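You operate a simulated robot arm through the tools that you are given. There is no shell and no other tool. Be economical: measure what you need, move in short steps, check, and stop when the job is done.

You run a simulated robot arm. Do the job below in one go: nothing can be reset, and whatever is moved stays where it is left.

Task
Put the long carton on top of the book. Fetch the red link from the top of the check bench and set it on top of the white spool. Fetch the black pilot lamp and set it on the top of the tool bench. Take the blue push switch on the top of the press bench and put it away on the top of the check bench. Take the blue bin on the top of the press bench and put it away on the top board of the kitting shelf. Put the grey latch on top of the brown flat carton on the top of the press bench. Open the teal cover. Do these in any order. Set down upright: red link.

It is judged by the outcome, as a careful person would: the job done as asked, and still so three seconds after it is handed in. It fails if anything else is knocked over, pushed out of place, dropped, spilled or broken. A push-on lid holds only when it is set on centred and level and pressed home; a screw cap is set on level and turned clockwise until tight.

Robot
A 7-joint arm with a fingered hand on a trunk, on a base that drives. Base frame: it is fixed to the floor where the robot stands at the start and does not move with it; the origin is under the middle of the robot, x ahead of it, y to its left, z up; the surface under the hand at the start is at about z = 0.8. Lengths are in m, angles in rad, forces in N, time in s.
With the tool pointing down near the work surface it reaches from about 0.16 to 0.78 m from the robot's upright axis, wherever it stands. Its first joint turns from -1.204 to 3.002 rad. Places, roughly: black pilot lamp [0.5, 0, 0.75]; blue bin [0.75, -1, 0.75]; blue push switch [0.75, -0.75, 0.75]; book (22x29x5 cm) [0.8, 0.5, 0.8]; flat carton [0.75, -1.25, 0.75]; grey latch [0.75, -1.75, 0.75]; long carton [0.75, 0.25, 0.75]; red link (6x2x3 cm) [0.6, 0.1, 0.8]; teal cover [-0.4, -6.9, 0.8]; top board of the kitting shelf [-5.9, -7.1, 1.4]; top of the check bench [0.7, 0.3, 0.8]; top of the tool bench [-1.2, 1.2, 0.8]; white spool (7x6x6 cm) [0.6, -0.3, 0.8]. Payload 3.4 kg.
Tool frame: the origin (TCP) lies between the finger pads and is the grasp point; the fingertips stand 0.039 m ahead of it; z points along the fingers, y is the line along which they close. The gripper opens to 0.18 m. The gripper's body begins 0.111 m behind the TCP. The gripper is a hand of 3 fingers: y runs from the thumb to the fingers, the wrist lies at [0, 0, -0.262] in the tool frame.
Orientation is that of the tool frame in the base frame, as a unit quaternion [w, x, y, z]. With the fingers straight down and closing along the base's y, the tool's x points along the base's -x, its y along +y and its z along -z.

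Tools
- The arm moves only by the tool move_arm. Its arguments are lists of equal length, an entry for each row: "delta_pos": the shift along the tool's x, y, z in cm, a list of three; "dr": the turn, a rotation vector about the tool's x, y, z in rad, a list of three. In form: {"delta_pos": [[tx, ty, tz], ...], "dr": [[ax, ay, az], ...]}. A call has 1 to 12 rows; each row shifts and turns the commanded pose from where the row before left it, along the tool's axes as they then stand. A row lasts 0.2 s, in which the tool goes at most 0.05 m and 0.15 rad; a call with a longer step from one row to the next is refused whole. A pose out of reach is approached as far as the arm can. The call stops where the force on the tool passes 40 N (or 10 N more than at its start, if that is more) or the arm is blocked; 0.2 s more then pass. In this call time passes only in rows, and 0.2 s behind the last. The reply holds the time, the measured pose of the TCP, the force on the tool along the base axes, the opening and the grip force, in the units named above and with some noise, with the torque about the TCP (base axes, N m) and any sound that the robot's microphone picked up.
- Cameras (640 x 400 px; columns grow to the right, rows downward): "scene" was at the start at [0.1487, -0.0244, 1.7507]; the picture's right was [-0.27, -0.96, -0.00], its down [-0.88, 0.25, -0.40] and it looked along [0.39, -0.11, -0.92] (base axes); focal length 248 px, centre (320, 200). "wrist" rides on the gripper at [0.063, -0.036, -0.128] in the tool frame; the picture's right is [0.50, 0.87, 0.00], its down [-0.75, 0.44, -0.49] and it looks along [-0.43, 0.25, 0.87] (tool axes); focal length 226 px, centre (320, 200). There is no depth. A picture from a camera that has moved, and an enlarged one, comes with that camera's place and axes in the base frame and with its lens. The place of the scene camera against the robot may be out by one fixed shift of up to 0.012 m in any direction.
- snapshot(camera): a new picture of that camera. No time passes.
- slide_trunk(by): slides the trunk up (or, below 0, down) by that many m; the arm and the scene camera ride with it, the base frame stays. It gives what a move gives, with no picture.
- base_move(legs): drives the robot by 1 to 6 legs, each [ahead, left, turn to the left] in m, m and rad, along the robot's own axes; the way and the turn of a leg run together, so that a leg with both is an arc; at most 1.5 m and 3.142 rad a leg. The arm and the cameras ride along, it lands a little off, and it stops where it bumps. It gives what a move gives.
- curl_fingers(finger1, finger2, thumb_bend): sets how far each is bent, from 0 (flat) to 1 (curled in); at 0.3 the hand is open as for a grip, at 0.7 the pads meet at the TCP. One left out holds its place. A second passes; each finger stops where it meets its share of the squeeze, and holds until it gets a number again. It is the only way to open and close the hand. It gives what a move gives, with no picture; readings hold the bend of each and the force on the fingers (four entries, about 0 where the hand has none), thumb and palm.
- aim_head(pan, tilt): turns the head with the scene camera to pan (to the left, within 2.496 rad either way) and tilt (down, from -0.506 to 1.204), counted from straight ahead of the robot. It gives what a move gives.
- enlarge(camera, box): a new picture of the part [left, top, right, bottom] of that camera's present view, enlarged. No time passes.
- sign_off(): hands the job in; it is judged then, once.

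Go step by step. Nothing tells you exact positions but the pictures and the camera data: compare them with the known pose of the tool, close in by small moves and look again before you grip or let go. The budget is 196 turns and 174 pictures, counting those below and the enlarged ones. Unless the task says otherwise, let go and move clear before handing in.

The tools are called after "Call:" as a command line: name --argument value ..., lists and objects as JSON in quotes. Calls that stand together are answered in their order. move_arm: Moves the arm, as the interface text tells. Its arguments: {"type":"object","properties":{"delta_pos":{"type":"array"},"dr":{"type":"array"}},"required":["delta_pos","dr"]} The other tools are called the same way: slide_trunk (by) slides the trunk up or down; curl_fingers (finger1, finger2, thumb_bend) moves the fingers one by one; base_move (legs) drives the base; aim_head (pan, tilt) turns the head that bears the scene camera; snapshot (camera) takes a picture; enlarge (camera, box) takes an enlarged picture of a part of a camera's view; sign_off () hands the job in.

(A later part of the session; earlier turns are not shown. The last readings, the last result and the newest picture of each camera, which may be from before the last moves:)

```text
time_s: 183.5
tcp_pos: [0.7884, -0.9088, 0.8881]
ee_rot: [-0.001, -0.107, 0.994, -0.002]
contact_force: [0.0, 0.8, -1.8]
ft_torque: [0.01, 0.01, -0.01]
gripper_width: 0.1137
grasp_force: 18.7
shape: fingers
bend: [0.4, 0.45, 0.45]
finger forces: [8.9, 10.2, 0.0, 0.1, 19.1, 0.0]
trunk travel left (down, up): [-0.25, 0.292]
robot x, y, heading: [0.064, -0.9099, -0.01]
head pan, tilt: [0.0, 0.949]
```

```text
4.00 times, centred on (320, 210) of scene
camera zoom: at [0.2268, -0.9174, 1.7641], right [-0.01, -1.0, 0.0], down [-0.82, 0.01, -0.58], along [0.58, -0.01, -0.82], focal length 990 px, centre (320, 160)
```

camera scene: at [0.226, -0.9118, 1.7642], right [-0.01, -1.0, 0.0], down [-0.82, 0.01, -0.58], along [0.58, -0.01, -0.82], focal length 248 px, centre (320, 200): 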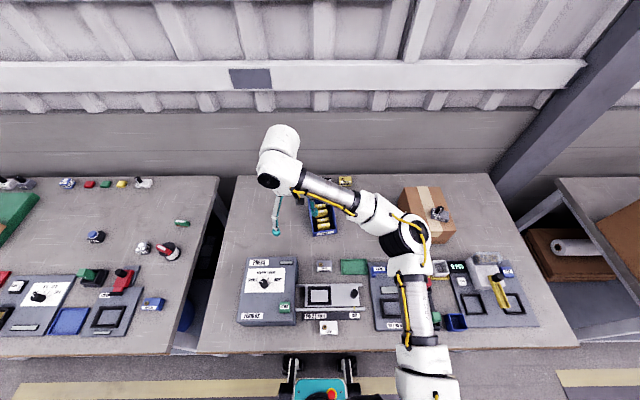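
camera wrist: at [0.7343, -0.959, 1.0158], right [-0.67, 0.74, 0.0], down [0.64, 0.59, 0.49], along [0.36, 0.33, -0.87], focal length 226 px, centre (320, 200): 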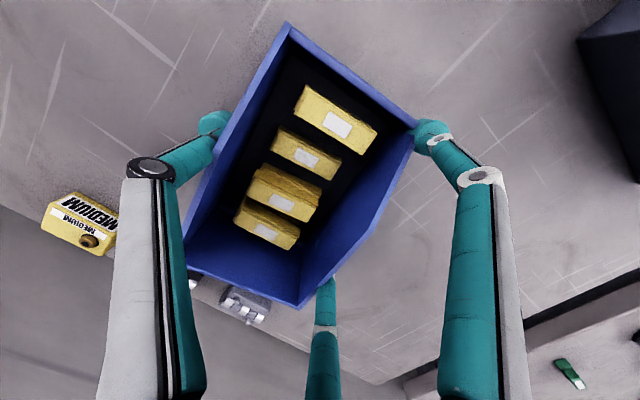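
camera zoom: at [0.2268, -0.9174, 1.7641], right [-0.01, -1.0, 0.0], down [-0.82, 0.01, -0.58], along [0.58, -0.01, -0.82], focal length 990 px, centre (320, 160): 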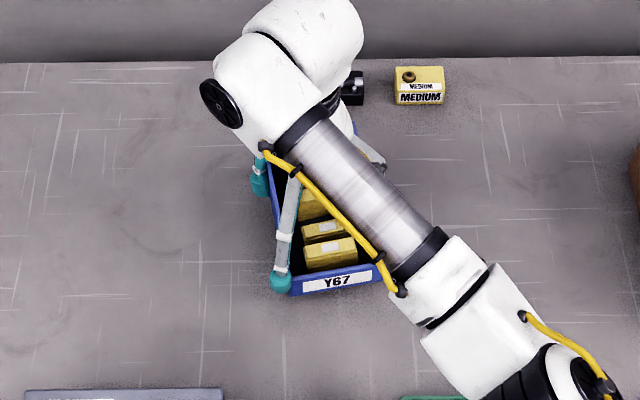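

The bin lifts level and light. I'll raise it, draw it in, back into the aisle and look for the route to the kitting shelf.

Call:
move_arm --delta_pos '[[0, 0, -2], [0, 0, -3], [0, 0, -3], [0, 0, -3], [0, 0, -3], [2.5, 0.5, -2], [3, 0.7, 0], [3, 0.7, 0], [3, 0.7, 0], [3, 0.7, 0], [2.5, 0.5, 0]]' --dr '[[0, 0, 0], [0, 0, 0], [0, 0, 0], [0, 0, 0], [0, 0, 0], [0, 0, 0], [0, 0, 0], [0, 0, 0], [0, 0, 0], [0, 0, 0], [0, 0, 0]]'

Call:
base_move --legs '[[-0.35, 0, 0]]'

Call:
aim_head --pan -1.75 --tilt 0.25

Call:
snapshot --camera "scene"

Call:
aim_head --pan -2.45 --tilt 0.25

Call:
snapshot --camera "scene"

Call:
snapshot --camera "wrist"

```text
time_s: 185.9
tcp_pos: [0.6132, -0.9087, 1.0468]
ee_rot: [0.0, -0.108, 0.994, -0.001]
contact_force: [-0.1, 0.6, -1.0]
ft_torque: [0.05, 0.0, 0.01]
gripper_width: 0.1136
grasp_force: 18.8
shape: fingers
bend: [0.4, 0.45, 0.45]
finger forces: [8.8, 10.1, 0.0, 0.0, 18.8, 0.1]
trunk travel left (down, up): [-0.25, 0.292]
robot x, y, heading: [0.0613, -0.9082, -0.014]
head pan, tilt: [0.0, 0.949]
```

```text
time_s: 188.1
tcp_pos: [0.2674, -0.905, 1.047]
ee_rot: [-0.001, -0.107, 0.994, -0.001]
contact_force: [-0.2, -0.3, -2.2]
ft_torque: [0.02, 0.02, -0.04]
gripper_width: 0.1135
grasp_force: 18.7
shape: fingers
bend: [0.4, 0.45, 0.45]
finger forces: [8.8, 10.1, 0.1, 0.0, 19.0, 0.1]
trunk travel left (down, up): [-0.25, 0.292]
robot x, y, heading: [-0.2849, -0.9065, -0.019]
head pan, tilt: [0.0, 0.949]
```

```text
time_s: 189.9
tcp_pos: [0.2645, -0.9026, 1.0503]
ee_rot: [0.001, -0.107, 0.994, -0.003]
contact_force: [0.2, 0.3, -1.8]
ft_torque: [0.06, 0.02, -0.01]
gripper_width: 0.1136
grasp_force: 19.0
shape: fingers
bend: [0.4, 0.45, 0.45]
finger forces: [8.9, 10.0, 0.0, 0.1, 19.0, 0.1]
trunk travel left (down, up): [-0.25, 0.292]
robot x, y, heading: [-0.284, -0.9031, -0.015]
head pan, tilt: [-1.751, 0.25]
```

```text
60 pictures are left
camera scene: at [-0.2104, -1.0049, 1.8249], right [-0.98, 0.19, 0.0], down [0.04, 0.25, -0.97], along [-0.19, -0.95, -0.25], focal length 248 px, centre (320, 200)
```

scene: 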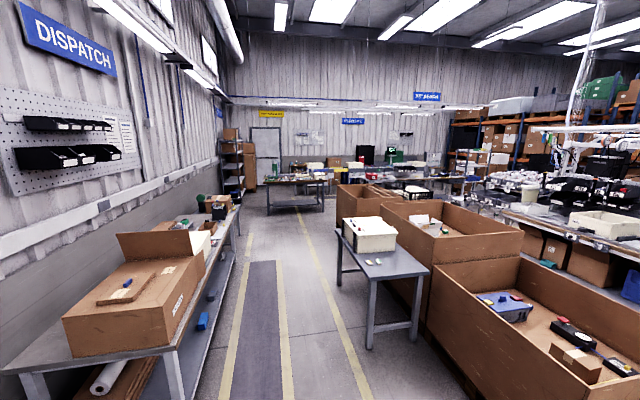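

```text
time_s: 191.0
tcp_pos: [0.2666, -0.9032, 1.0487]
ee_rot: [0.001, -0.107, 0.994, -0.002]
contact_force: [0.0, 0.8, -2.3]
ft_torque: [0.05, 0.04, -0.03]
gripper_width: 0.1133
grasp_force: 19.1
shape: fingers
bend: [0.4, 0.45, 0.45]
finger forces: [8.9, 10.2, 0.0, 0.1, 19.1, 0.0]
trunk travel left (down, up): [-0.25, 0.292]
robot x, y, heading: [-0.283, -0.9015, -0.017]
head pan, tilt: [-2.45, 0.25]
```

```text
59 pictures are left
camera scene: at [-0.2651, -0.9718, 1.8253], right [-0.63, 0.78, 0.0], down [0.19, 0.16, -0.97], along [-0.76, -0.61, -0.25], focal length 248 px, centre (320, 200)
```

scene: 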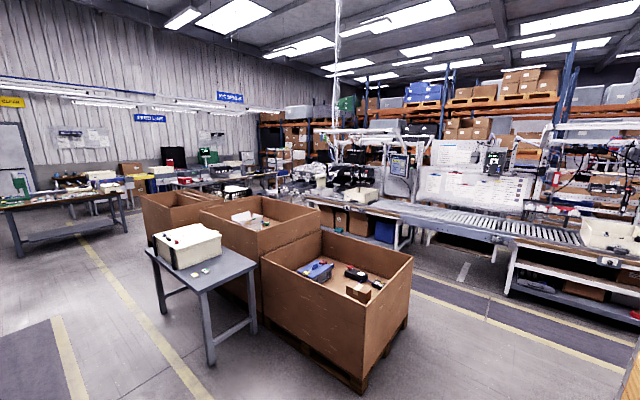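

```text
58 pictures are left
camera wrist: at [0.211, -0.9527, 1.177], right [-0.67, 0.74, 0.0], down [0.64, 0.59, 0.49], along [0.37, 0.33, -0.87], focal length 226 px, centre (320, 200)
```

wrist: 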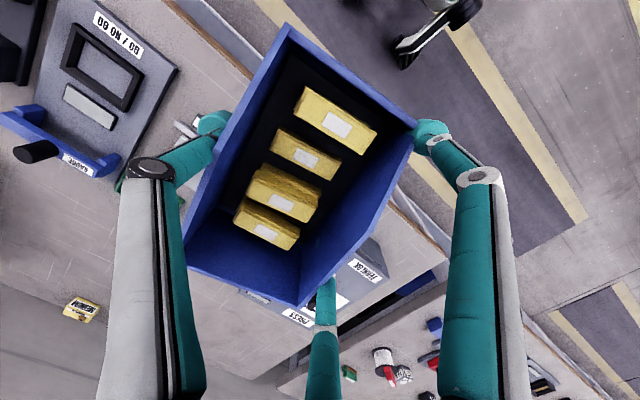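

Call:
enlarge --camera "scene" --box '[120, 85, 360, 225]'

Call:
aim_head --pan -1.75 --tilt 0.25

Call:
enlarge --camera "scene" --box '[220, 85, 480, 255]'

```text
2.67 times, centred on (240, 155) of scene
camera zoom: at [-0.2651, -0.9718, 1.8253], right [-0.63, 0.78, 0.0], down [0.19, 0.16, -0.97], along [-0.76, -0.61, -0.25], focal length 660 px, centre (533, 320)
```

zoom: 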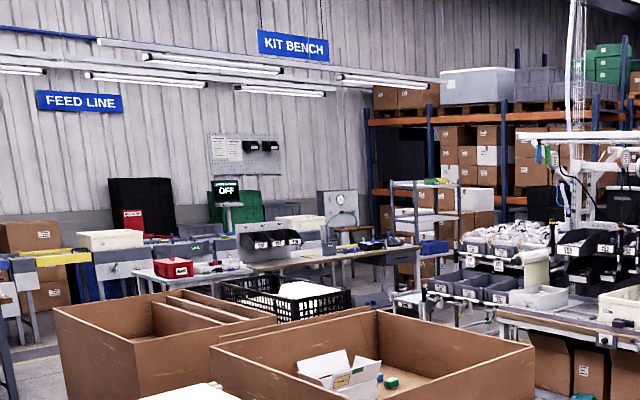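

```text
time_s: 192.0
tcp_pos: [0.2658, -0.9036, 1.0494]
ee_rot: [0.0, -0.108, 0.994, -0.002]
contact_force: [0.4, 0.5, -1.7]
ft_torque: [0.05, 0.02, -0.02]
gripper_width: 0.1135
grasp_force: 18.7
shape: fingers
bend: [0.4, 0.45, 0.45]
finger forces: [8.9, 10.2, 0.0, 0.0, 19.0, 0.0]
trunk travel left (down, up): [-0.25, 0.292]
robot x, y, heading: [-0.2832, -0.8986, -0.017]
head pan, tilt: [-1.751, 0.25]
```

```text
2.35 times, centred on (350, 170) of scene
camera zoom: at [-0.2104, -1.0049, 1.8249], right [-0.98, 0.19, 0.0], down [0.04, 0.24, -0.97], along [-0.19, -0.95, -0.25], focal length 582 px, centre (249, 271)
```

zoom: 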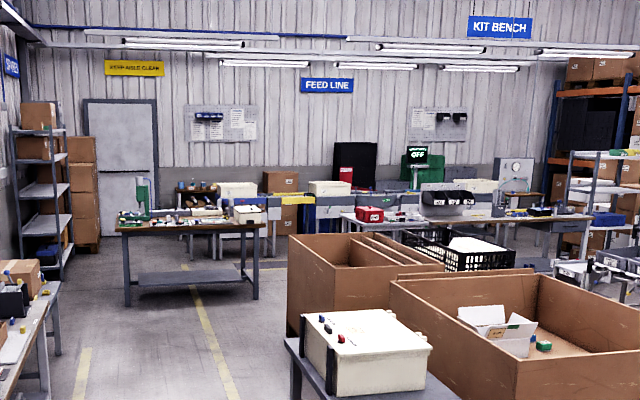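

The kitting shelf is the small grey shelf beside "KIT BENCH"; the teal cover should be on the bench at the far end of this aisle. I'll turn right and drive down the aisle.

Call:
base_move --legs '[[0, 0, -1.554], [1.4, 0, 0], [1.4, 0, 0]]'

Call:
aim_head --pan -0.7 --tilt 0.4

Call:
snapshot --camera "scene"

Call:
snapshot --camera "wrist"

```text
time_s: 209.6
tcp_pos: [-0.3286, -4.3077, 1.0497]
ee_rot: [-0.001, 0.631, 0.776, -0.002]
contact_force: [-0.2, -0.9, -2.3]
ft_torque: [0.03, -0.03, -0.01]
gripper_width: 0.1134
grasp_force: 19.0
shape: fingers
bend: [0.4, 0.45, 0.45]
finger forces: [8.8, 10.2, 0.1, 0.0, 19.1, 0.0]
trunk travel left (down, up): [-0.25, 0.292]
robot x, y, heading: [-0.3271, -3.7615, -1.592]
head pan, tilt: [-1.751, 0.25]
```

```text
time_s: 210.9
tcp_pos: [-0.3285, -4.3055, 1.0501]
ee_rot: [-0.001, 0.63, 0.776, -0.004]
contact_force: [0.3, 0.0, -1.6]
ft_torque: [0.0, -0.01, -0.03]
gripper_width: 0.1133
grasp_force: 19.3
shape: fingers
bend: [0.4, 0.45, 0.45]
finger forces: [8.8, 10.2, 0.1, 0.1, 19.0, 0.1]
trunk travel left (down, up): [-0.25, 0.292]
robot x, y, heading: [-0.328, -3.7598, -1.591]
head pan, tilt: [-0.7, 0.4]
```

```text
55 pictures are left
camera scene: at [-0.3885, -3.919, 1.8107], right [-0.75, 0.66, 0.0], down [0.26, 0.3, -0.92], along [-0.61, -0.69, -0.39], focal length 248 px, centre (320, 200)
```

scene: 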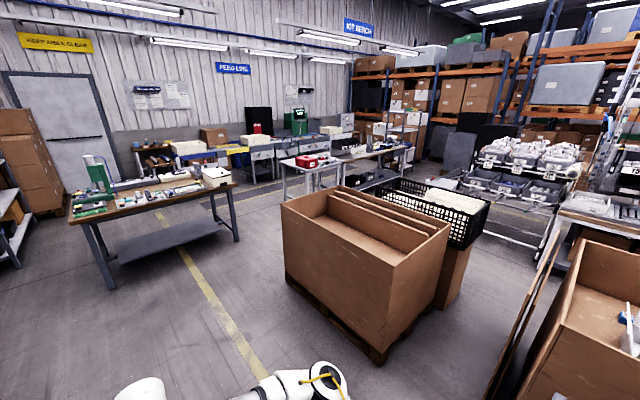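

```text
54 pictures are left
camera wrist: at [-0.3762, -4.2526, 1.1786], right [0.75, 0.67, -0.01], down [0.58, -0.65, 0.49], along [0.32, -0.37, -0.87], focal length 226 px, centre (320, 200)
```

wrist: 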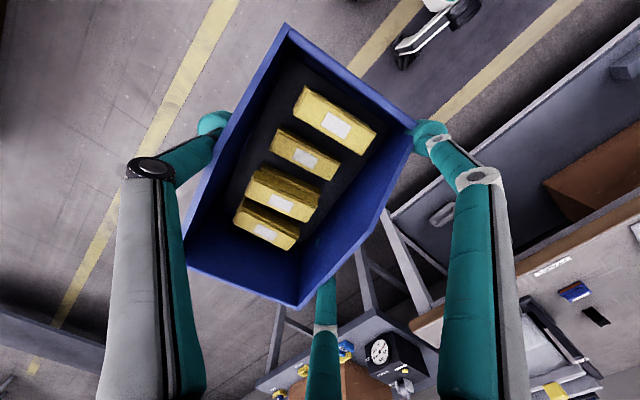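

Good, steady. I need finer detail of the corridor ahead.

Call:
enlarge --camera "scene" --box '[240, 100, 440, 225]'

Call:
enlarge --camera "scene" --box '[60, 130, 260, 255]'

```text
3.20 times, centred on (340, 162) of scene
camera zoom: at [-0.3885, -3.919, 1.8107], right [-0.75, 0.66, 0.0], down [0.26, 0.3, -0.92], along [-0.61, -0.69, -0.39], focal length 792 px, centre (256, 320)
```

zoom: 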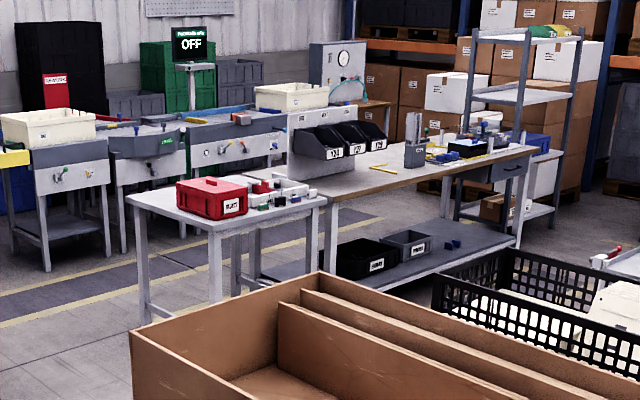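

```text
3.20 times, centred on (160, 192) of scene
camera zoom: at [-0.3885, -3.919, 1.8107], right [-0.75, 0.66, 0.0], down [0.26, 0.3, -0.92], along [-0.61, -0.69, -0.39], focal length 792 px, centre (832, 224)
```

zoom: 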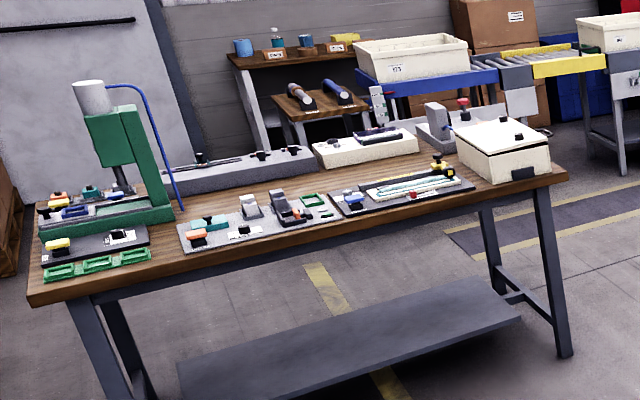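

The corridor between the big cartons (y > −5.7) and the benches (y < −6.5) is clear. I'll go down, turn right and drive along y ≈ −6.1.

Call:
base_move --legs '[[1.4, 0, 0], [0.4, 0, 0], [0, 0, -1.55], [0, 0.55, 0]]'

Call:
aim_head --pan 0.0 --tilt 0.4

Call:
snapshot --camera "scene"

```text
time_s: 226.6
tcp_pos: [-0.8807, -6.1119, 1.0513]
ee_rot: [-0.002, 0.993, 0.119, -0.002]
contact_force: [0.6, 0.3, -2.2]
ft_torque: [-0.02, -0.05, 0.05]
gripper_width: 0.113
grasp_force: 19.4
shape: fingers
bend: [0.4, 0.45, 0.45]
finger forces: [8.8, 10.2, 0.0, 0.0, 19.0, 0.1]
trunk travel left (down, up): [-0.25, 0.292]
robot x, y, heading: [-0.3339, -6.097, -3.134]
head pan, tilt: [-0.7, 0.4]
```

```text
time_s: 227.6
tcp_pos: [-0.8769, -6.1135, 1.0515]
ee_rot: [-0.004, 0.993, 0.12, -0.003]
contact_force: [0.2, -0.3, -1.5]
ft_torque: [-0.04, -0.05, 0.04]
gripper_width: 0.113
grasp_force: 18.9
shape: fingers
bend: [0.4, 0.45, 0.45]
finger forces: [8.9, 10.2, 0.0, 0.0, 19.0, 0.0]
trunk travel left (down, up): [-0.25, 0.292]
robot x, y, heading: [-0.3348, -6.0983, -3.129]
head pan, tilt: [0.0, 0.4]
```

```text
51 pictures are left
camera scene: at [-0.5093, -6.0973, 1.8107], right [-0.01, 1.0, 0.0], down [0.39, 0.0, -0.92], along [-0.92, -0.01, -0.39], focal length 248 px, centre (320, 200)
```

scene: 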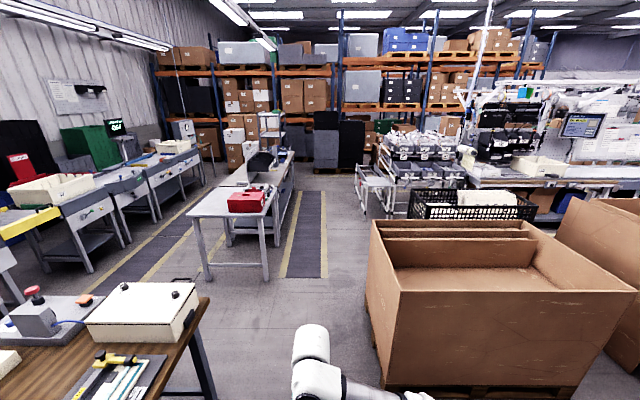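

Call:
base_move --legs '[[1.4, 0, 0], [1.4, 0, 0], [1.2, 0, 0]]'

Call:
aim_head --pan 0.5 --tilt 0.3

Call:
snapshot --camera "scene"

Call:
snapshot --camera "wrist"

```text
time_s: 247.1
tcp_pos: [-4.9231, -6.1547, 1.0528]
ee_rot: [-0.003, 0.993, 0.114, -0.003]
contact_force: [0.2, 0.7, -1.9]
ft_torque: [-0.04, -0.03, 0.03]
gripper_width: 0.1131
grasp_force: 19.0
shape: fingers
bend: [0.4, 0.45, 0.45]
finger forces: [8.9, 10.1, 0.0, 0.1, 19.0, 0.1]
trunk travel left (down, up): [-0.25, 0.292]
robot x, y, heading: [-4.3763, -6.1449, 3.135]
head pan, tilt: [0.0, 0.4]
```

```text
time_s: 248.0
tcp_pos: [-4.9193, -6.1558, 1.0534]
ee_rot: [-0.006, 0.993, 0.114, -0.005]
contact_force: [-0.1, -0.3, -3.7]
ft_torque: [0.01, -0.01, 0.01]
gripper_width: 0.1129
grasp_force: 18.7
shape: fingers
bend: [0.4, 0.45, 0.45]
finger forces: [8.9, 10.2, 0.1, 0.0, 19.0, 0.0]
trunk travel left (down, up): [-0.25, 0.292]
robot x, y, heading: [-4.3791, -6.1447, 3.137]
head pan, tilt: [0.499, 0.3]
```

```text
50 pictures are left
camera scene: at [-4.5434, -6.1868, 1.8201], right [-0.48, 0.88, 0.0], down [0.26, 0.14, -0.95], along [-0.84, -0.46, -0.3], focal length 248 px, centre (320, 200)
```

scene: 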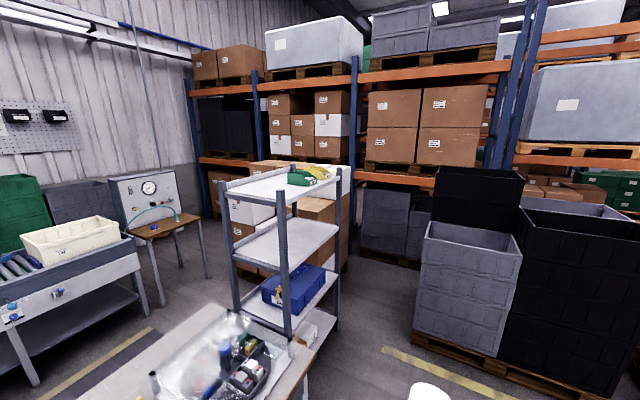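

```text
49 pictures are left
camera wrist: at [-4.8658, -6.1096, 1.1817], right [0.68, -0.73, -0.01], down [-0.63, -0.6, 0.49], along [-0.37, -0.33, -0.87], focal length 226 px, centre (320, 200)
```

wrist: 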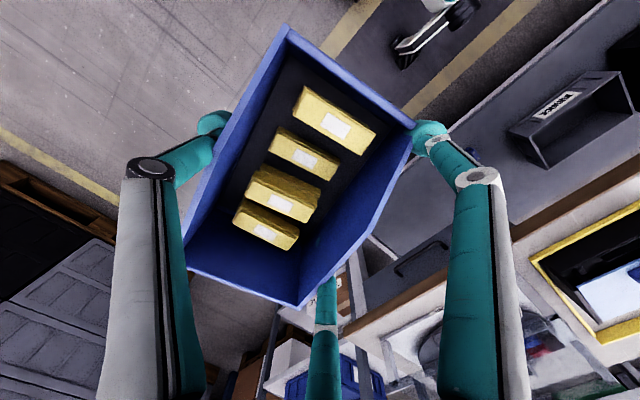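

The shelf is at roughly x −6.2…−5.46, y −7.34…−6.9, with the free part of its top board at its near (east) end. I'll raise the trunk and arm, then turn to face it.

Call:
slide_trunk --by 0.28

Call:
base_move --legs '[[0.62, 0, 0], [0, 0, 1.57]]'

Call:
aim_head --pan -0.5 --tilt 0.5

Call:
snapshot --camera "scene"

```text
time_s: 250.8
tcp_pos: [-4.9193, -6.1544, 1.3333]
ee_rot: [-0.005, 0.993, 0.114, -0.005]
contact_force: [0.1, -0.9, -2.2]
ft_torque: [-0.06, -0.03, 0.01]
gripper_width: 0.1131
grasp_force: 19.3
shape: fingers
bend: [0.4, 0.45, 0.45]
finger forces: [8.9, 10.2, 0.1, 0.1, 19.0, 0.1]
trunk travel left (down, up): [-0.53, 0.012]
robot x, y, heading: [-4.3774, -6.138, 3.135]
head pan, tilt: [0.499, 0.3]
```

```text
time_s: 258.1
tcp_pos: [-4.9839, -6.677, 1.3348]
ee_rot: [-0.001, 0.622, 0.783, -0.008]
contact_force: [-0.7, 0.1, -1.8]
ft_torque: [0.06, -0.02, -0.02]
gripper_width: 0.1126
grasp_force: 19.0
shape: fingers
bend: [0.4, 0.45, 0.45]
finger forces: [8.8, 10.2, 0.1, 0.1, 19.0, 0.0]
trunk travel left (down, up): [-0.53, 0.012]
robot x, y, heading: [-4.9953, -6.1374, -1.58]
head pan, tilt: [0.499, 0.3]
```

```text
time_s: 259.4
tcp_pos: [-4.9814, -6.6743, 1.3345]
ee_rot: [0.0, 0.622, 0.783, -0.009]
contact_force: [0.1, -0.1, -2.3]
ft_torque: [0.02, -0.01, 0.02]
gripper_width: 0.1127
grasp_force: 18.8
shape: fingers
bend: [0.4, 0.45, 0.45]
finger forces: [8.9, 10.2, 0.0, 0.1, 19.0, 0.0]
trunk travel left (down, up): [-0.53, 0.012]
robot x, y, heading: [-4.9962, -6.1368, -1.576]
head pan, tilt: [-0.499, 0.499]
```

```text
48 pictures are left
camera scene: at [-5.0392, -6.1976, 2.0827], right [-0.88, 0.48, 0.0], down [0.23, 0.42, -0.88], along [-0.42, -0.77, -0.48], focal length 248 px, centre (320, 200)
```

scene: 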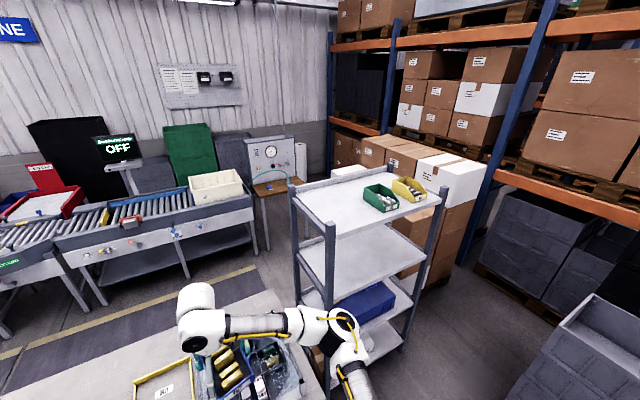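

Top board: x −6.24…−5.5, y −7.45…−6.95, with green and yellow bins toward its far end. I'll raise the arm, strafe in front of the free end, and then look.

Call:
move_arm --delta_pos '[[0, 0, -3], [0, 0, -4], [0, 0, -4], [0, 0, -4], [0, 0, -4]]' --dr '[[0, 0, 0], [0, 0, 0], [0, 0, 0], [0, 0, 0], [0, 0, 0]]'

Call:
base_move --legs '[[0, -0.72, 0]]'

Call:
aim_head --pan 0.0 --tilt 0.7

Call:
snapshot --camera "scene"

Call:
snapshot --camera "wrist"

```text
time_s: 260.6
tcp_pos: [-4.9783, -6.6716, 1.526]
ee_rot: [0.001, 0.624, 0.782, -0.01]
contact_force: [-0.3, 0.1, -2.0]
ft_torque: [0.03, -0.04, 0.02]
gripper_width: 0.1127
grasp_force: 19.4
shape: fingers
bend: [0.4, 0.46, 0.45]
finger forces: [8.8, 10.2, 0.0, 0.0, 19.0, 0.0]
trunk travel left (down, up): [-0.53, 0.012]
robot x, y, heading: [-4.998, -6.1422, -1.573]
head pan, tilt: [-0.499, 0.499]
```

```text
time_s: 264.5
tcp_pos: [-5.6673, -6.6735, 1.5232]
ee_rot: [-0.004, 0.617, 0.787, -0.012]
contact_force: [0.4, -0.3, -1.6]
ft_torque: [-0.01, 0.01, -0.02]
gripper_width: 0.1123
grasp_force: 18.8
shape: fingers
bend: [0.41, 0.46, 0.45]
finger forces: [9.0, 10.1, 0.0, 0.0, 18.9, 0.0]
trunk travel left (down, up): [-0.53, 0.012]
robot x, y, heading: [-5.7005, -6.1383, -1.561]
head pan, tilt: [-0.499, 0.499]
```

```text
time_s: 265.4
tcp_pos: [-5.6641, -6.6695, 1.5239]
ee_rot: [-0.004, 0.617, 0.787, -0.014]
contact_force: [0.4, -0.3, -1.5]
ft_torque: [0.03, -0.01, 0.02]
gripper_width: 0.1123
grasp_force: 19.0
shape: fingers
bend: [0.41, 0.46, 0.45]
finger forces: [8.9, 10.1, 0.0, 0.1, 18.8, 0.0]
trunk travel left (down, up): [-0.53, 0.012]
robot x, y, heading: [-5.7046, -6.1392, -1.562]
head pan, tilt: [0.0, 0.7]
```

```text
47 pictures are left
camera scene: at [-5.6923, -6.2031, 2.0651], right [-1.0, -0.01, 0.0], down [-0.01, 0.65, -0.76], along [0.0, -0.76, -0.65], focal length 248 px, centre (320, 200)
```

scene: 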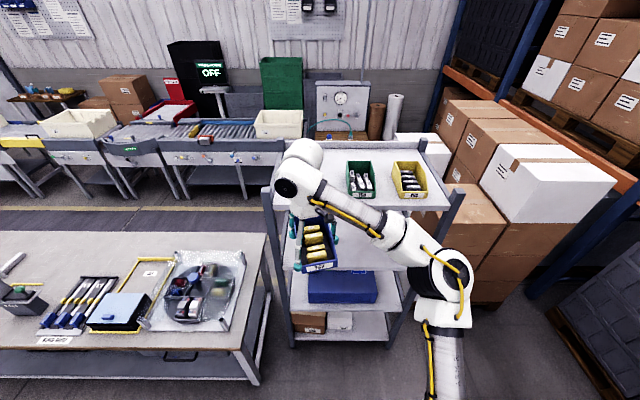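

```text
46 pictures are left
camera wrist: at [-5.7118, -6.6174, 1.6528], right [0.72, 0.69, -0.03], down [0.61, -0.62, 0.49], along [0.32, -0.37, -0.87], focal length 226 px, centre (320, 200)
```

wrist: 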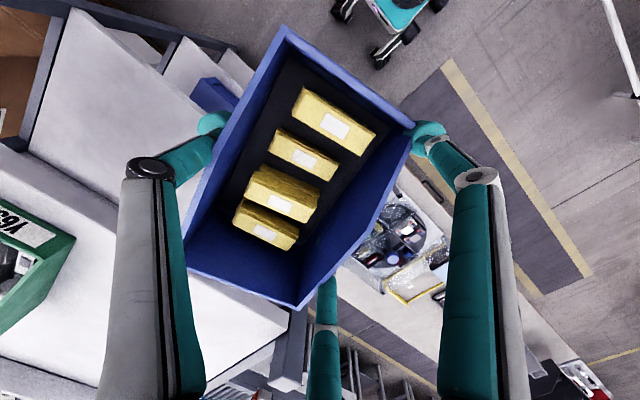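

Board z ≈ 1.40, post tops ≈ 1.5; the free span is x −5.81…−5.5. I'll square the bin with the shelf, then drive forward 0.35 m.

Call:
move_arm --delta_pos '[[0, 0, 0], [0, 0, 0], [0, 2, 0], [0, 2, -1]]' --dr '[[0, 0, 0.12], [0, 0, 0.12], [0, 0, 0], [0, 0, 0]]'

Call:
base_move --legs '[[0.34, 0, 0]]'

Call:
snapshot --camera "scene"

Call:
snapshot --camera "wrist"

```text
time_s: 266.4
tcp_pos: [-5.6215, -6.6702, 1.5343]
ee_rot: [-0.003, 0.707, 0.707, -0.015]
contact_force: [1.5, 0.6, -2.3]
ft_torque: [0.02, -0.01, 0.0]
gripper_width: 0.1124
grasp_force: 18.8
shape: fingers
bend: [0.41, 0.46, 0.45]
finger forces: [8.8, 10.1, 0.0, 0.0, 18.8, 0.1]
trunk travel left (down, up): [-0.53, 0.012]
robot x, y, heading: [-5.6986, -6.1342, -1.564]
head pan, tilt: [0.0, 0.7]
```

```text
time_s: 268.7
tcp_pos: [-5.6472, -7.0153, 1.5338]
ee_rot: [0.004, 0.706, 0.708, -0.009]
contact_force: [-0.8, -0.1, -1.0]
ft_torque: [0.08, -0.08, -0.01]
gripper_width: 0.1122
grasp_force: 19.0
shape: fingers
bend: [0.41, 0.46, 0.45]
finger forces: [8.7, 10.1, 0.0, 0.0, 19.0, 0.0]
trunk travel left (down, up): [-0.53, 0.012]
robot x, y, heading: [-5.7059, -6.4853, -1.561]
head pan, tilt: [0.0, 0.7]
```

```text
45 pictures are left
camera scene: at [-5.7188, -6.5473, 2.065], right [-1.0, -0.01, -0.01], down [0.0, 0.65, -0.76], along [0.01, -0.76, -0.65], focal length 248 px, centre (320, 200)
```

scene: 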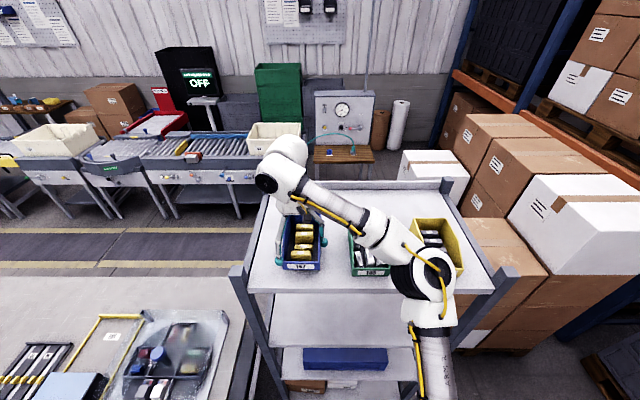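

```text
44 pictures are left
camera wrist: at [-5.683, -6.9528, 1.6618], right [0.87, 0.5, -0.01], down [0.44, -0.74, 0.5], along [0.24, -0.44, -0.86], focal length 226 px, centre (320, 200)
```

wrist: 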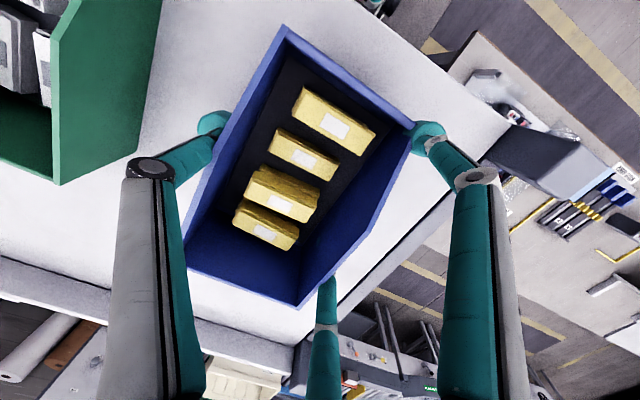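

The bin is over the board. Moving 8 cm deeper and 2 cm away from the green bin, then checking.

Call:
move_arm --delta_pos '[[-2, 0.5, 0], [-3, 0.5, 0], [-3, 0.5, 0], [-1, 0, 0], [0, 0, 1], [0, 0, 1.5], [0, 0, 0]]' --dr '[[0, 0, 0], [0, 0, 0], [0, 0, 0], [0, 0, 0], [0, 0, 0], [0, 0, 0], [0, 0, 0]]'

Call:
snapshot --camera "wrist"

Call:
enlarge --camera "scene" --box '[220, 120, 420, 320]'

```text
time_s: 270.3
tcp_pos: [-5.6222, -7.0983, 1.5116]
ee_rot: [0.003, 0.707, 0.707, -0.012]
contact_force: [-3.6, -2.7, 14.7]
ft_torque: [0.11, -0.45, -0.04]
gripper_width: 0.1113
grasp_force: 19.2
shape: fingers
bend: [0.42, 0.46, 0.45]
finger forces: [8.4, 9.1, 0.0, 0.0, 20.7, 0.0]
out of reach, approached as far as the arm can: row 4
trunk travel left (down, up): [-0.53, 0.012]
robot x, y, heading: [-5.7041, -6.487, -1.563]
head pan, tilt: [0.0, 0.7]
```

```text
43 pictures are left
camera wrist: at [-5.6573, -7.0343, 1.6376], right [0.87, 0.5, -0.02], down [0.44, -0.74, 0.5], along [0.23, -0.44, -0.86], focal length 226 px, centre (320, 200)
```

wrist: 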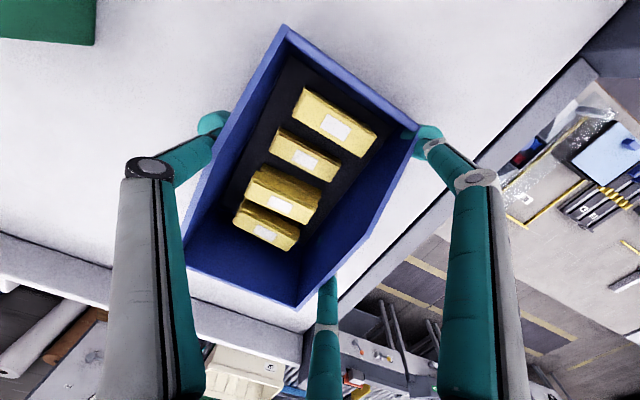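

```text
2.00 times, centred on (320, 220) of scene
camera zoom: at [-5.7036, -6.5469, 2.0654], right [-1.0, -0.01, 0.0], down [0.0, 0.65, -0.76], along [0.01, -0.76, -0.65], focal length 495 px, centre (320, 160)
```

zoom: 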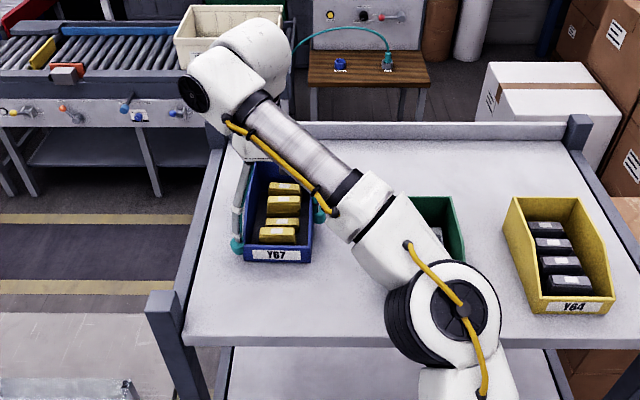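

The bin has landed on the board (about 15 N). I'll relax slightly and open the hand.

Call:
move_arm --delta_pos '[[0, 0, -0.2]]' --dr '[[0, 0, 0]]'

Call:
curl_fingers --finger1 0.36 --finger2 0.4 --thumb_bend 0.37

Call:
snapshot --camera "wrist"

```text
time_s: 270.7
tcp_pos: [-5.6221, -7.0975, 1.511]
ee_rot: [0.001, 0.707, 0.707, -0.012]
contact_force: [-3.0, -2.8, 11.3]
ft_torque: [0.02, -0.36, -0.06]
gripper_width: 0.1114
grasp_force: 19.3
shape: fingers
bend: [0.42, 0.46, 0.45]
finger forces: [8.9, 8.7, 0.2, 0.0, 20.5, 0.0]
trunk travel left (down, up): [-0.53, 0.012]
robot x, y, heading: [-5.7026, -6.482, -1.565]
head pan, tilt: [0.0, 0.7]
```

```text
time_s: 271.7
tcp_pos: [-5.6206, -7.098, 1.5114]
ee_rot: [0.001, 0.707, 0.707, -0.012]
contact_force: [-0.3, 0.6, 0.5]
ft_torque: [-0.01, -0.08, -0.02]
gripper_width: 0.1278
grasp_force: 0.7
shape: fingers
bend: [0.36, 0.4, 0.37]
finger forces: [0.5, 0.5, 0.0, 0.0, 0.6, 0.0]
trunk travel left (down, up): [-0.53, 0.012]
robot x, y, heading: [-5.7052, -6.4826, -1.563]
head pan, tilt: [0.0, 0.7]
```

```text
41 pictures are left
camera wrist: at [-5.6554, -7.0349, 1.6379], right [0.87, 0.5, -0.02], down [0.44, -0.74, 0.5], along [0.23, -0.44, -0.87], focal length 226 px, centre (320, 200)
```

wrist: 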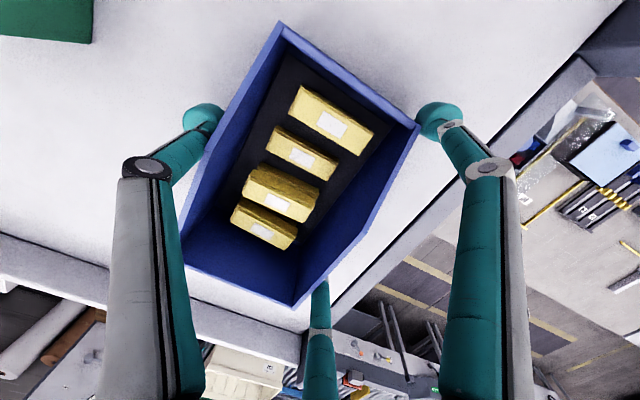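

Call:
curl_fingers --finger1 0.3 --finger2 0.32 --thumb_bend 0.3

Call:
move_arm --delta_pos '[[0, 0, -1], [0, 0, -2], [0, 0, -3], [0, 0, -3], [0, 0, -3], [0, 0, -2]]' --dr '[[0, 0, 0], [0, 0, 0], [0, 0, 0], [0, 0, 0], [0, 0, 0], [0, 0, 0]]'

Call:
snapshot --camera "wrist"

Call:
snapshot --camera "scene"

```text
time_s: 272.7
tcp_pos: [-5.6209, -7.0984, 1.5116]
ee_rot: [0.001, 0.707, 0.707, -0.012]
contact_force: [0.3, 1.2, 0.2]
ft_torque: [0.01, -0.01, 0.0]
gripper_width: 0.1516
grasp_force: 0.1
shape: fingers
bend: [0.3, 0.32, 0.3]
finger forces: [0.0, 0.0, 0.1, 0.0, 0.0, 0.1]
trunk travel left (down, up): [-0.53, 0.012]
robot x, y, heading: [-5.7013, -6.4843, -1.563]
head pan, tilt: [0.0, 0.7]
```

```text
time_s: 274.1
tcp_pos: [-5.6383, -7.0402, 1.6108]
ee_rot: [0.003, 0.706, 0.708, -0.014]
contact_force: [-0.6, 1.0, 0.7]
ft_torque: [-0.02, -0.01, -0.04]
gripper_width: 0.1513
grasp_force: 0.0
shape: fingers
bend: [0.3, 0.32, 0.3]
finger forces: [0.0, 0.1, 0.0, 0.0, 0.1, 0.1]
out of reach, approached as far as the arm can: row 3, 4, 5, 6
trunk travel left (down, up): [-0.53, 0.012]
robot x, y, heading: [-5.7025, -6.4855, -1.562]
head pan, tilt: [0.0, 0.7]
```

```text
40 pictures are left
camera wrist: at [-5.674, -6.9756, 1.7385], right [0.86, 0.5, -0.02], down [0.44, -0.74, 0.5], along [0.23, -0.45, -0.86], focal length 226 px, centre (320, 200)
```

wrist: 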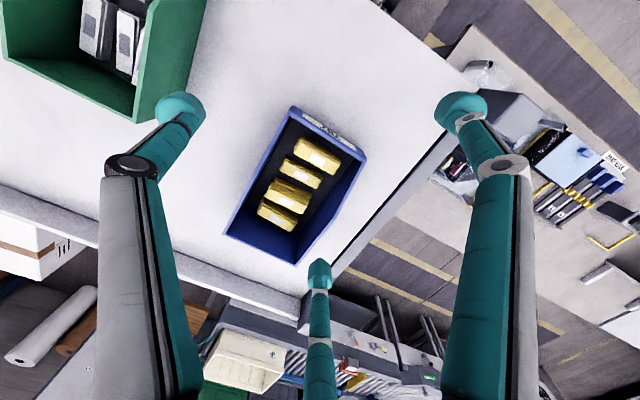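

```text
39 pictures are left
camera scene: at [-5.7035, -6.5415, 2.0654], right [-1.0, -0.01, 0.0], down [0.0, 0.64, -0.77], along [0.01, -0.77, -0.64], focal length 248 px, centre (320, 200)
```

scene: 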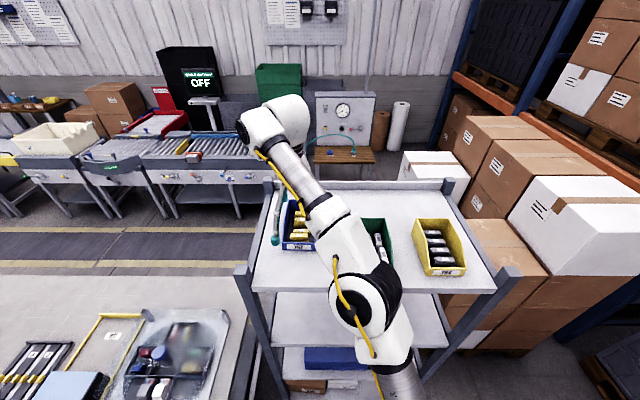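

The bin sits on the top board with its contents in place. Backing out and strafing along the corridor to the bench with the teal cover.

Call:
base_move --legs '[[-0.36, 0, 0], [0, 0.7, 0], [0, 1.4, 0]]'

Call:
snapshot --camera "scene"

```text
time_s: 286.6
tcp_pos: [-3.4894, -6.6554, 1.6052]
ee_rot: [-0.001, 0.705, 0.709, -0.015]
contact_force: [0.4, 0.1, 0.1]
ft_torque: [-0.01, 0.05, -0.02]
gripper_width: 0.1516
grasp_force: 0.1
shape: fingers
bend: [0.3, 0.32, 0.3]
finger forces: [0.1, 0.0, 0.0, 0.0, 0.1, 0.0]
trunk travel left (down, up): [-0.53, 0.012]
robot x, y, heading: [-3.5662, -6.0974, -1.556]
head pan, tilt: [0.0, 0.7]
```

```text
38 pictures are left
camera scene: at [-3.5707, -6.1629, 2.065], right [-1.0, -0.01, 0.0], down [-0.01, 0.65, -0.76], along [0.01, -0.76, -0.65], focal length 248 px, centre (320, 200)
```

scene: 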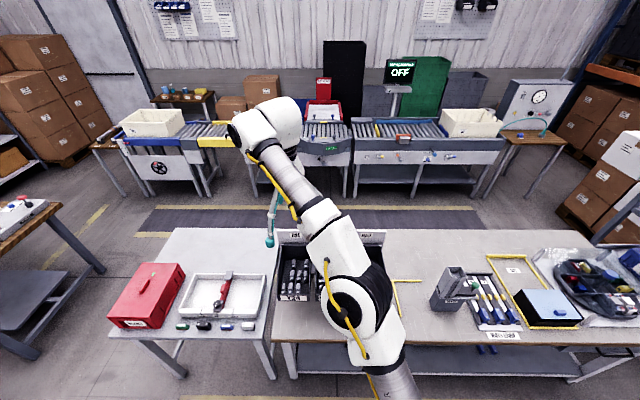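

Call:
base_move --legs '[[0, 1.4, 0], [0, 1.4, 0], [0, 0.2, 0]]'

Call:
slide_trunk --by -0.2

Call:
aim_head --pan 0.0 --tilt 0.8

Call:
snapshot --camera "scene"

```text
time_s: 300.9
tcp_pos: [-0.5606, -6.6371, 1.6347]
ee_rot: [0.024, 0.69, 0.723, -0.005]
contact_force: [3.7, 0.2, -1.6]
ft_torque: [-0.01, 0.48, 0.01]
gripper_width: 0.152
grasp_force: 0.0
shape: fingers
bend: [0.3, 0.32, 0.3]
finger forces: [0.0, 0.0, 0.0, 0.1, 0.0, 0.0]
trunk travel left (down, up): [-0.53, 0.012]
robot x, y, heading: [-0.6708, -6.0389, -1.529]
head pan, tilt: [0.0, 0.7]
stopped in leg 3: the robot was blocked; the commanded pose is now the measured one
```

```text
time_s: 301.2
tcp_pos: [-0.7957, -6.5958, 1.6421]
ee_rot: [0.076, 0.705, 0.704, 0.038]
contact_force: [-0.8, 1.5, 2.2]
ft_torque: [-0.16, -0.07, -0.01]
gripper_width: 0.1522
grasp_force: 0.0
shape: fingers
bend: [0.3, 0.32, 0.3]
finger forces: [0.0, 0.0, 0.0, 0.0, 0.1, 0.0]
trunk travel left (down, up): [-0.528, 0.015]
robot x, y, heading: [-0.6893, -6.0387, -1.563]
head pan, tilt: [0.0, 0.7]
stopped: the arm was blocked; the commanded pose is now the measured one
```

```text
time_s: 301.9
tcp_pos: [-0.528, -6.5817, 1.6398]
ee_rot: [0.029, 0.697, 0.716, -0.016]
contact_force: [1.9, 0.7, -0.7]
ft_torque: [-0.17, 0.24, -0.01]
gripper_width: 0.152
grasp_force: 0.1
shape: fingers
bend: [0.3, 0.32, 0.3]
finger forces: [0.1, 0.0, 0.1, 0.0, 0.0, 0.1]
trunk travel left (down, up): [-0.528, 0.015]
robot x, y, heading: [-0.663, -6.0293, -1.549]
head pan, tilt: [0.0, 0.799]
```

```text
37 pictures are left
camera scene: at [-0.5067, -6.0669, 2.0513], right [-1.0, -0.02, 0.07], down [-0.07, 0.71, -0.7], along [-0.04, -0.7, -0.71], focal length 248 px, centre (320, 200)
```

scene: 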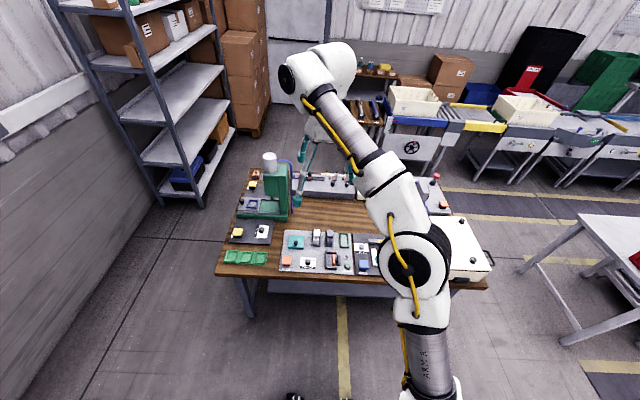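

The robot was rocking with the trunk high; I'll let it settle before anything else.

Call:
move_arm --delta_pos '[[0, 0, 0], [0, 0, 0], [0, 0, 0], [0, 0, 0], [0, 0, 0], [0, 0, 0], [0, 0, 0], [0, 0, 0], [0, 0, 0], [0, 0, 0], [0, 0, 0], [0, 0, 0]]' --dr '[[0, 0, 0], [0, 0, 0], [0, 0, 0], [0, 0, 0], [0, 0, 0], [0, 0, 0], [0, 0, 0], [0, 0, 0], [0, 0, 0], [0, 0, 0], [0, 0, 0], [0, 0, 0]]'

Call:
move_arm --delta_pos '[[0, 0, 0], [0, 0, 0], [0, 0, 0], [0, 0, 0], [0, 0, 0], [0, 0, 0], [0, 0, 0], [0, 0, 0], [0, 0, 0], [0, 0, 0], [0, 0, 0], [0, 0, 0]]' --dr '[[0, 0, 0], [0, 0, 0], [0, 0, 0], [0, 0, 0], [0, 0, 0], [0, 0, 0], [0, 0, 0], [0, 0, 0], [0, 0, 0], [0, 0, 0], [0, 0, 0], [0, 0, 0]]'

Call:
slide_trunk --by -0.28

```text
time_s: 302.3
tcp_pos: [-0.8344, -6.6065, 1.6342]
ee_rot: [0.093, 0.707, 0.699, 0.052]
contact_force: [-3.3, -0.4, 0.1]
ft_torque: [0.06, -0.41, 0.01]
gripper_width: 0.1519
grasp_force: 0.1
shape: fingers
bend: [0.3, 0.32, 0.3]
finger forces: [0.1, 0.0, 0.1, 0.0, 0.0, 0.0]
trunk travel left (down, up): [-0.528, 0.015]
robot x, y, heading: [-0.6855, -6.0181, -1.574]
head pan, tilt: [0.0, 0.799]
stopped in row 1: the arm was blocked; the commanded pose is now the measured one
```

```text
time_s: 302.9
tcp_pos: [-0.5738, -6.6135, 1.6235]
ee_rot: [0.048, 0.731, 0.681, 0.01]
contact_force: [4.1, -2.6, 0.3]
ft_torque: [0.1, 0.48, -0.01]
gripper_width: 0.1518
grasp_force: 0.0
shape: fingers
bend: [0.3, 0.32, 0.3]
finger forces: [0.0, 0.1, 0.0, 0.0, 0.0, 0.0]
trunk travel left (down, up): [-0.528, 0.015]
robot x, y, heading: [-0.6708, -6.0438, -1.607]
head pan, tilt: [0.0, 0.799]
stopped in row 2: the arm was blocked; the commanded pose is now the measured one
```

```text
time_s: 303.4
tcp_pos: [-0.8307, -6.5839, 1.6489]
ee_rot: [0.126, 0.737, 0.662, 0.052]
contact_force: [-4.3, -0.3, 0.5]
ft_torque: [0.04, -0.51, 0.03]
gripper_width: 0.1518
grasp_force: 0.1
shape: fingers
bend: [0.3, 0.32, 0.3]
finger forces: [0.1, 0.0, 0.0, 0.1, 0.0, 0.1]
trunk travel left (down, up): [-0.516, 0.026]
robot x, y, heading: [-0.6869, -6.0259, -1.623]
head pan, tilt: [0.0, 0.799]
stopped: the arm was blocked; the commanded pose is now the measured one
```

The rocking makes arm moves abort. I'll wait using finger commands, which don't move the arm.

Call:
curl_fingers --finger1 0.3

Call:
curl_fingers --finger1 0.3

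Call:
curl_fingers --finger1 0.3

Call:
curl_fingers --finger1 0.3

Call:
curl_fingers --finger1 0.3

Call:
curl_fingers --finger1 0.3

```text
time_s: 304.0
tcp_pos: [-0.5567, -6.5933, 1.6387]
ee_rot: [0.081, 0.75, 0.656, 0.009]
contact_force: [5.2, 0.1, -1.6]
ft_torque: [-0.06, 0.61, -0.07]
gripper_width: 0.1519
grasp_force: 0.0
shape: fingers
bend: [0.3, 0.32, 0.3]
finger forces: [0.1, 0.0, 0.0, 0.0, 0.1, 0.1]
trunk travel left (down, up): [-0.516, 0.026]
robot x, y, heading: [-0.6643, -6.0371, -1.632]
head pan, tilt: [0.0, 0.799]
stopped: the arm was blocked; the commanded pose is now the measured one
```

```text
time_s: 304.5
tcp_pos: [-0.8277, -6.5637, 1.6654]
ee_rot: [0.149, 0.755, 0.635, 0.06]
contact_force: [-2.8, -0.2, 0.6]
ft_torque: [0.05, -0.28, 0.02]
gripper_width: 0.152
grasp_force: 0.0
shape: fingers
bend: [0.3, 0.32, 0.3]
finger forces: [0.1, 0.0, 0.0, 0.0, 0.0, 0.0]
trunk travel left (down, up): [-0.516, 0.026]
robot x, y, heading: [-0.6817, -6.0235, -1.651]
head pan, tilt: [0.0, 0.799]
stopped: the arm was blocked; the commanded pose is now the measured one
```

```text
time_s: 305.1
tcp_pos: [-0.5515, -6.5919, 1.6502]
ee_rot: [0.104, 0.77, 0.629, 0.018]
contact_force: [5.3, -0.1, -2.4]
ft_torque: [-0.07, 0.68, -0.1]
gripper_width: 0.1519
grasp_force: 0.0
shape: fingers
bend: [0.3, 0.32, 0.3]
finger forces: [0.1, 0.1, 0.0, 0.0, 0.1, 0.0]
trunk travel left (down, up): [-0.516, 0.026]
robot x, y, heading: [-0.6586, -6.0364, -1.657]
head pan, tilt: [0.0, 0.799]
stopped: the arm was blocked; the commanded pose is now the measured one
```

```text
time_s: 305.6
tcp_pos: [-0.8285, -6.5571, 1.6767]
ee_rot: [0.17, 0.773, 0.607, 0.071]
contact_force: [-2.4, 0.2, 1.5]
ft_torque: [0.05, -0.29, 0.04]
gripper_width: 0.1522
grasp_force: 0.0
shape: fingers
bend: [0.3, 0.32, 0.3]
finger forces: [0.0, 0.0, 0.1, 0.0, 0.0, 0.0]
trunk travel left (down, up): [-0.516, 0.026]
robot x, y, heading: [-0.6793, -6.0219, -1.672]
head pan, tilt: [0.0, 0.799]
stopped: the arm was blocked; the commanded pose is now the measured one
```

```text
time_s: 306.1
tcp_pos: [-0.5559, -6.5923, 1.6623]
ee_rot: [0.127, 0.79, 0.599, 0.029]
contact_force: [5.4, 0.4, -1.9]
ft_torque: [-0.05, 0.61, -0.12]
gripper_width: 0.1519
grasp_force: 0.1
shape: fingers
bend: [0.3, 0.32, 0.3]
finger forces: [0.1, 0.0, 0.0, 0.1, 0.0, 0.0]
trunk travel left (down, up): [-0.516, 0.026]
robot x, y, heading: [-0.657, -6.0359, -1.69]
head pan, tilt: [0.0, 0.799]
stopped: the arm was blocked; the commanded pose is now the measured one
```

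```text
time_s: 306.7
tcp_pos: [-0.8302, -6.5473, 1.6934]
ee_rot: [0.195, 0.789, 0.577, 0.079]
contact_force: [-3.6, 0.0, 1.6]
ft_torque: [0.05, -0.28, 0.07]
gripper_width: 0.152
grasp_force: 0.0
shape: fingers
bend: [0.3, 0.32, 0.3]
finger forces: [0.0, 0.0, 0.0, 0.0, 0.0, 0.1]
trunk travel left (down, up): [-0.516, 0.026]
robot x, y, heading: [-0.671, -6.02, -1.706]
head pan, tilt: [0.0, 0.799]
stopped: the arm was blocked; the commanded pose is now the measured one
```

Each aborted call resets the setpoint and feeds the swing. Turning the head takes time without touching the arm, so I'll use that to let it damp.

Call:
aim_head --pan 2.4 --tilt 0.8

Call:
aim_head --pan -2.0 --tilt 0.8

```text
time_s: 308.9
tcp_pos: [-0.8585, -6.55, 1.6877]
ee_rot: [0.194, 0.795, 0.569, 0.08]
contact_force: [-2.9, -0.3, 2.0]
ft_torque: [0.07, -0.17, 0.12]
gripper_width: 0.1519
grasp_force: 0.0
shape: fingers
bend: [0.3, 0.32, 0.3]
finger forces: [0.0, 0.1, 0.1, 0.0, 0.1, 0.1]
trunk travel left (down, up): [-0.516, 0.026]
robot x, y, heading: [-0.6926, -6.0275, -1.725]
head pan, tilt: [2.4, 0.799]
```

```text
time_s: 312.4
tcp_pos: [-0.8447, -6.5194, 1.7007]
ee_rot: [0.201, 0.791, 0.574, 0.073]
contact_force: [-2.1, 0.1, 2.1]
ft_torque: [0.05, -0.2, 0.01]
gripper_width: 0.152
grasp_force: 0.1
shape: fingers
bend: [0.3, 0.32, 0.3]
finger forces: [0.0, 0.1, 0.0, 0.0, 0.0, 0.1]
trunk travel left (down, up): [-0.516, 0.026]
robot x, y, heading: [-0.6845, -6.0218, -1.713]
head pan, tilt: [-2.0, 0.799]
```

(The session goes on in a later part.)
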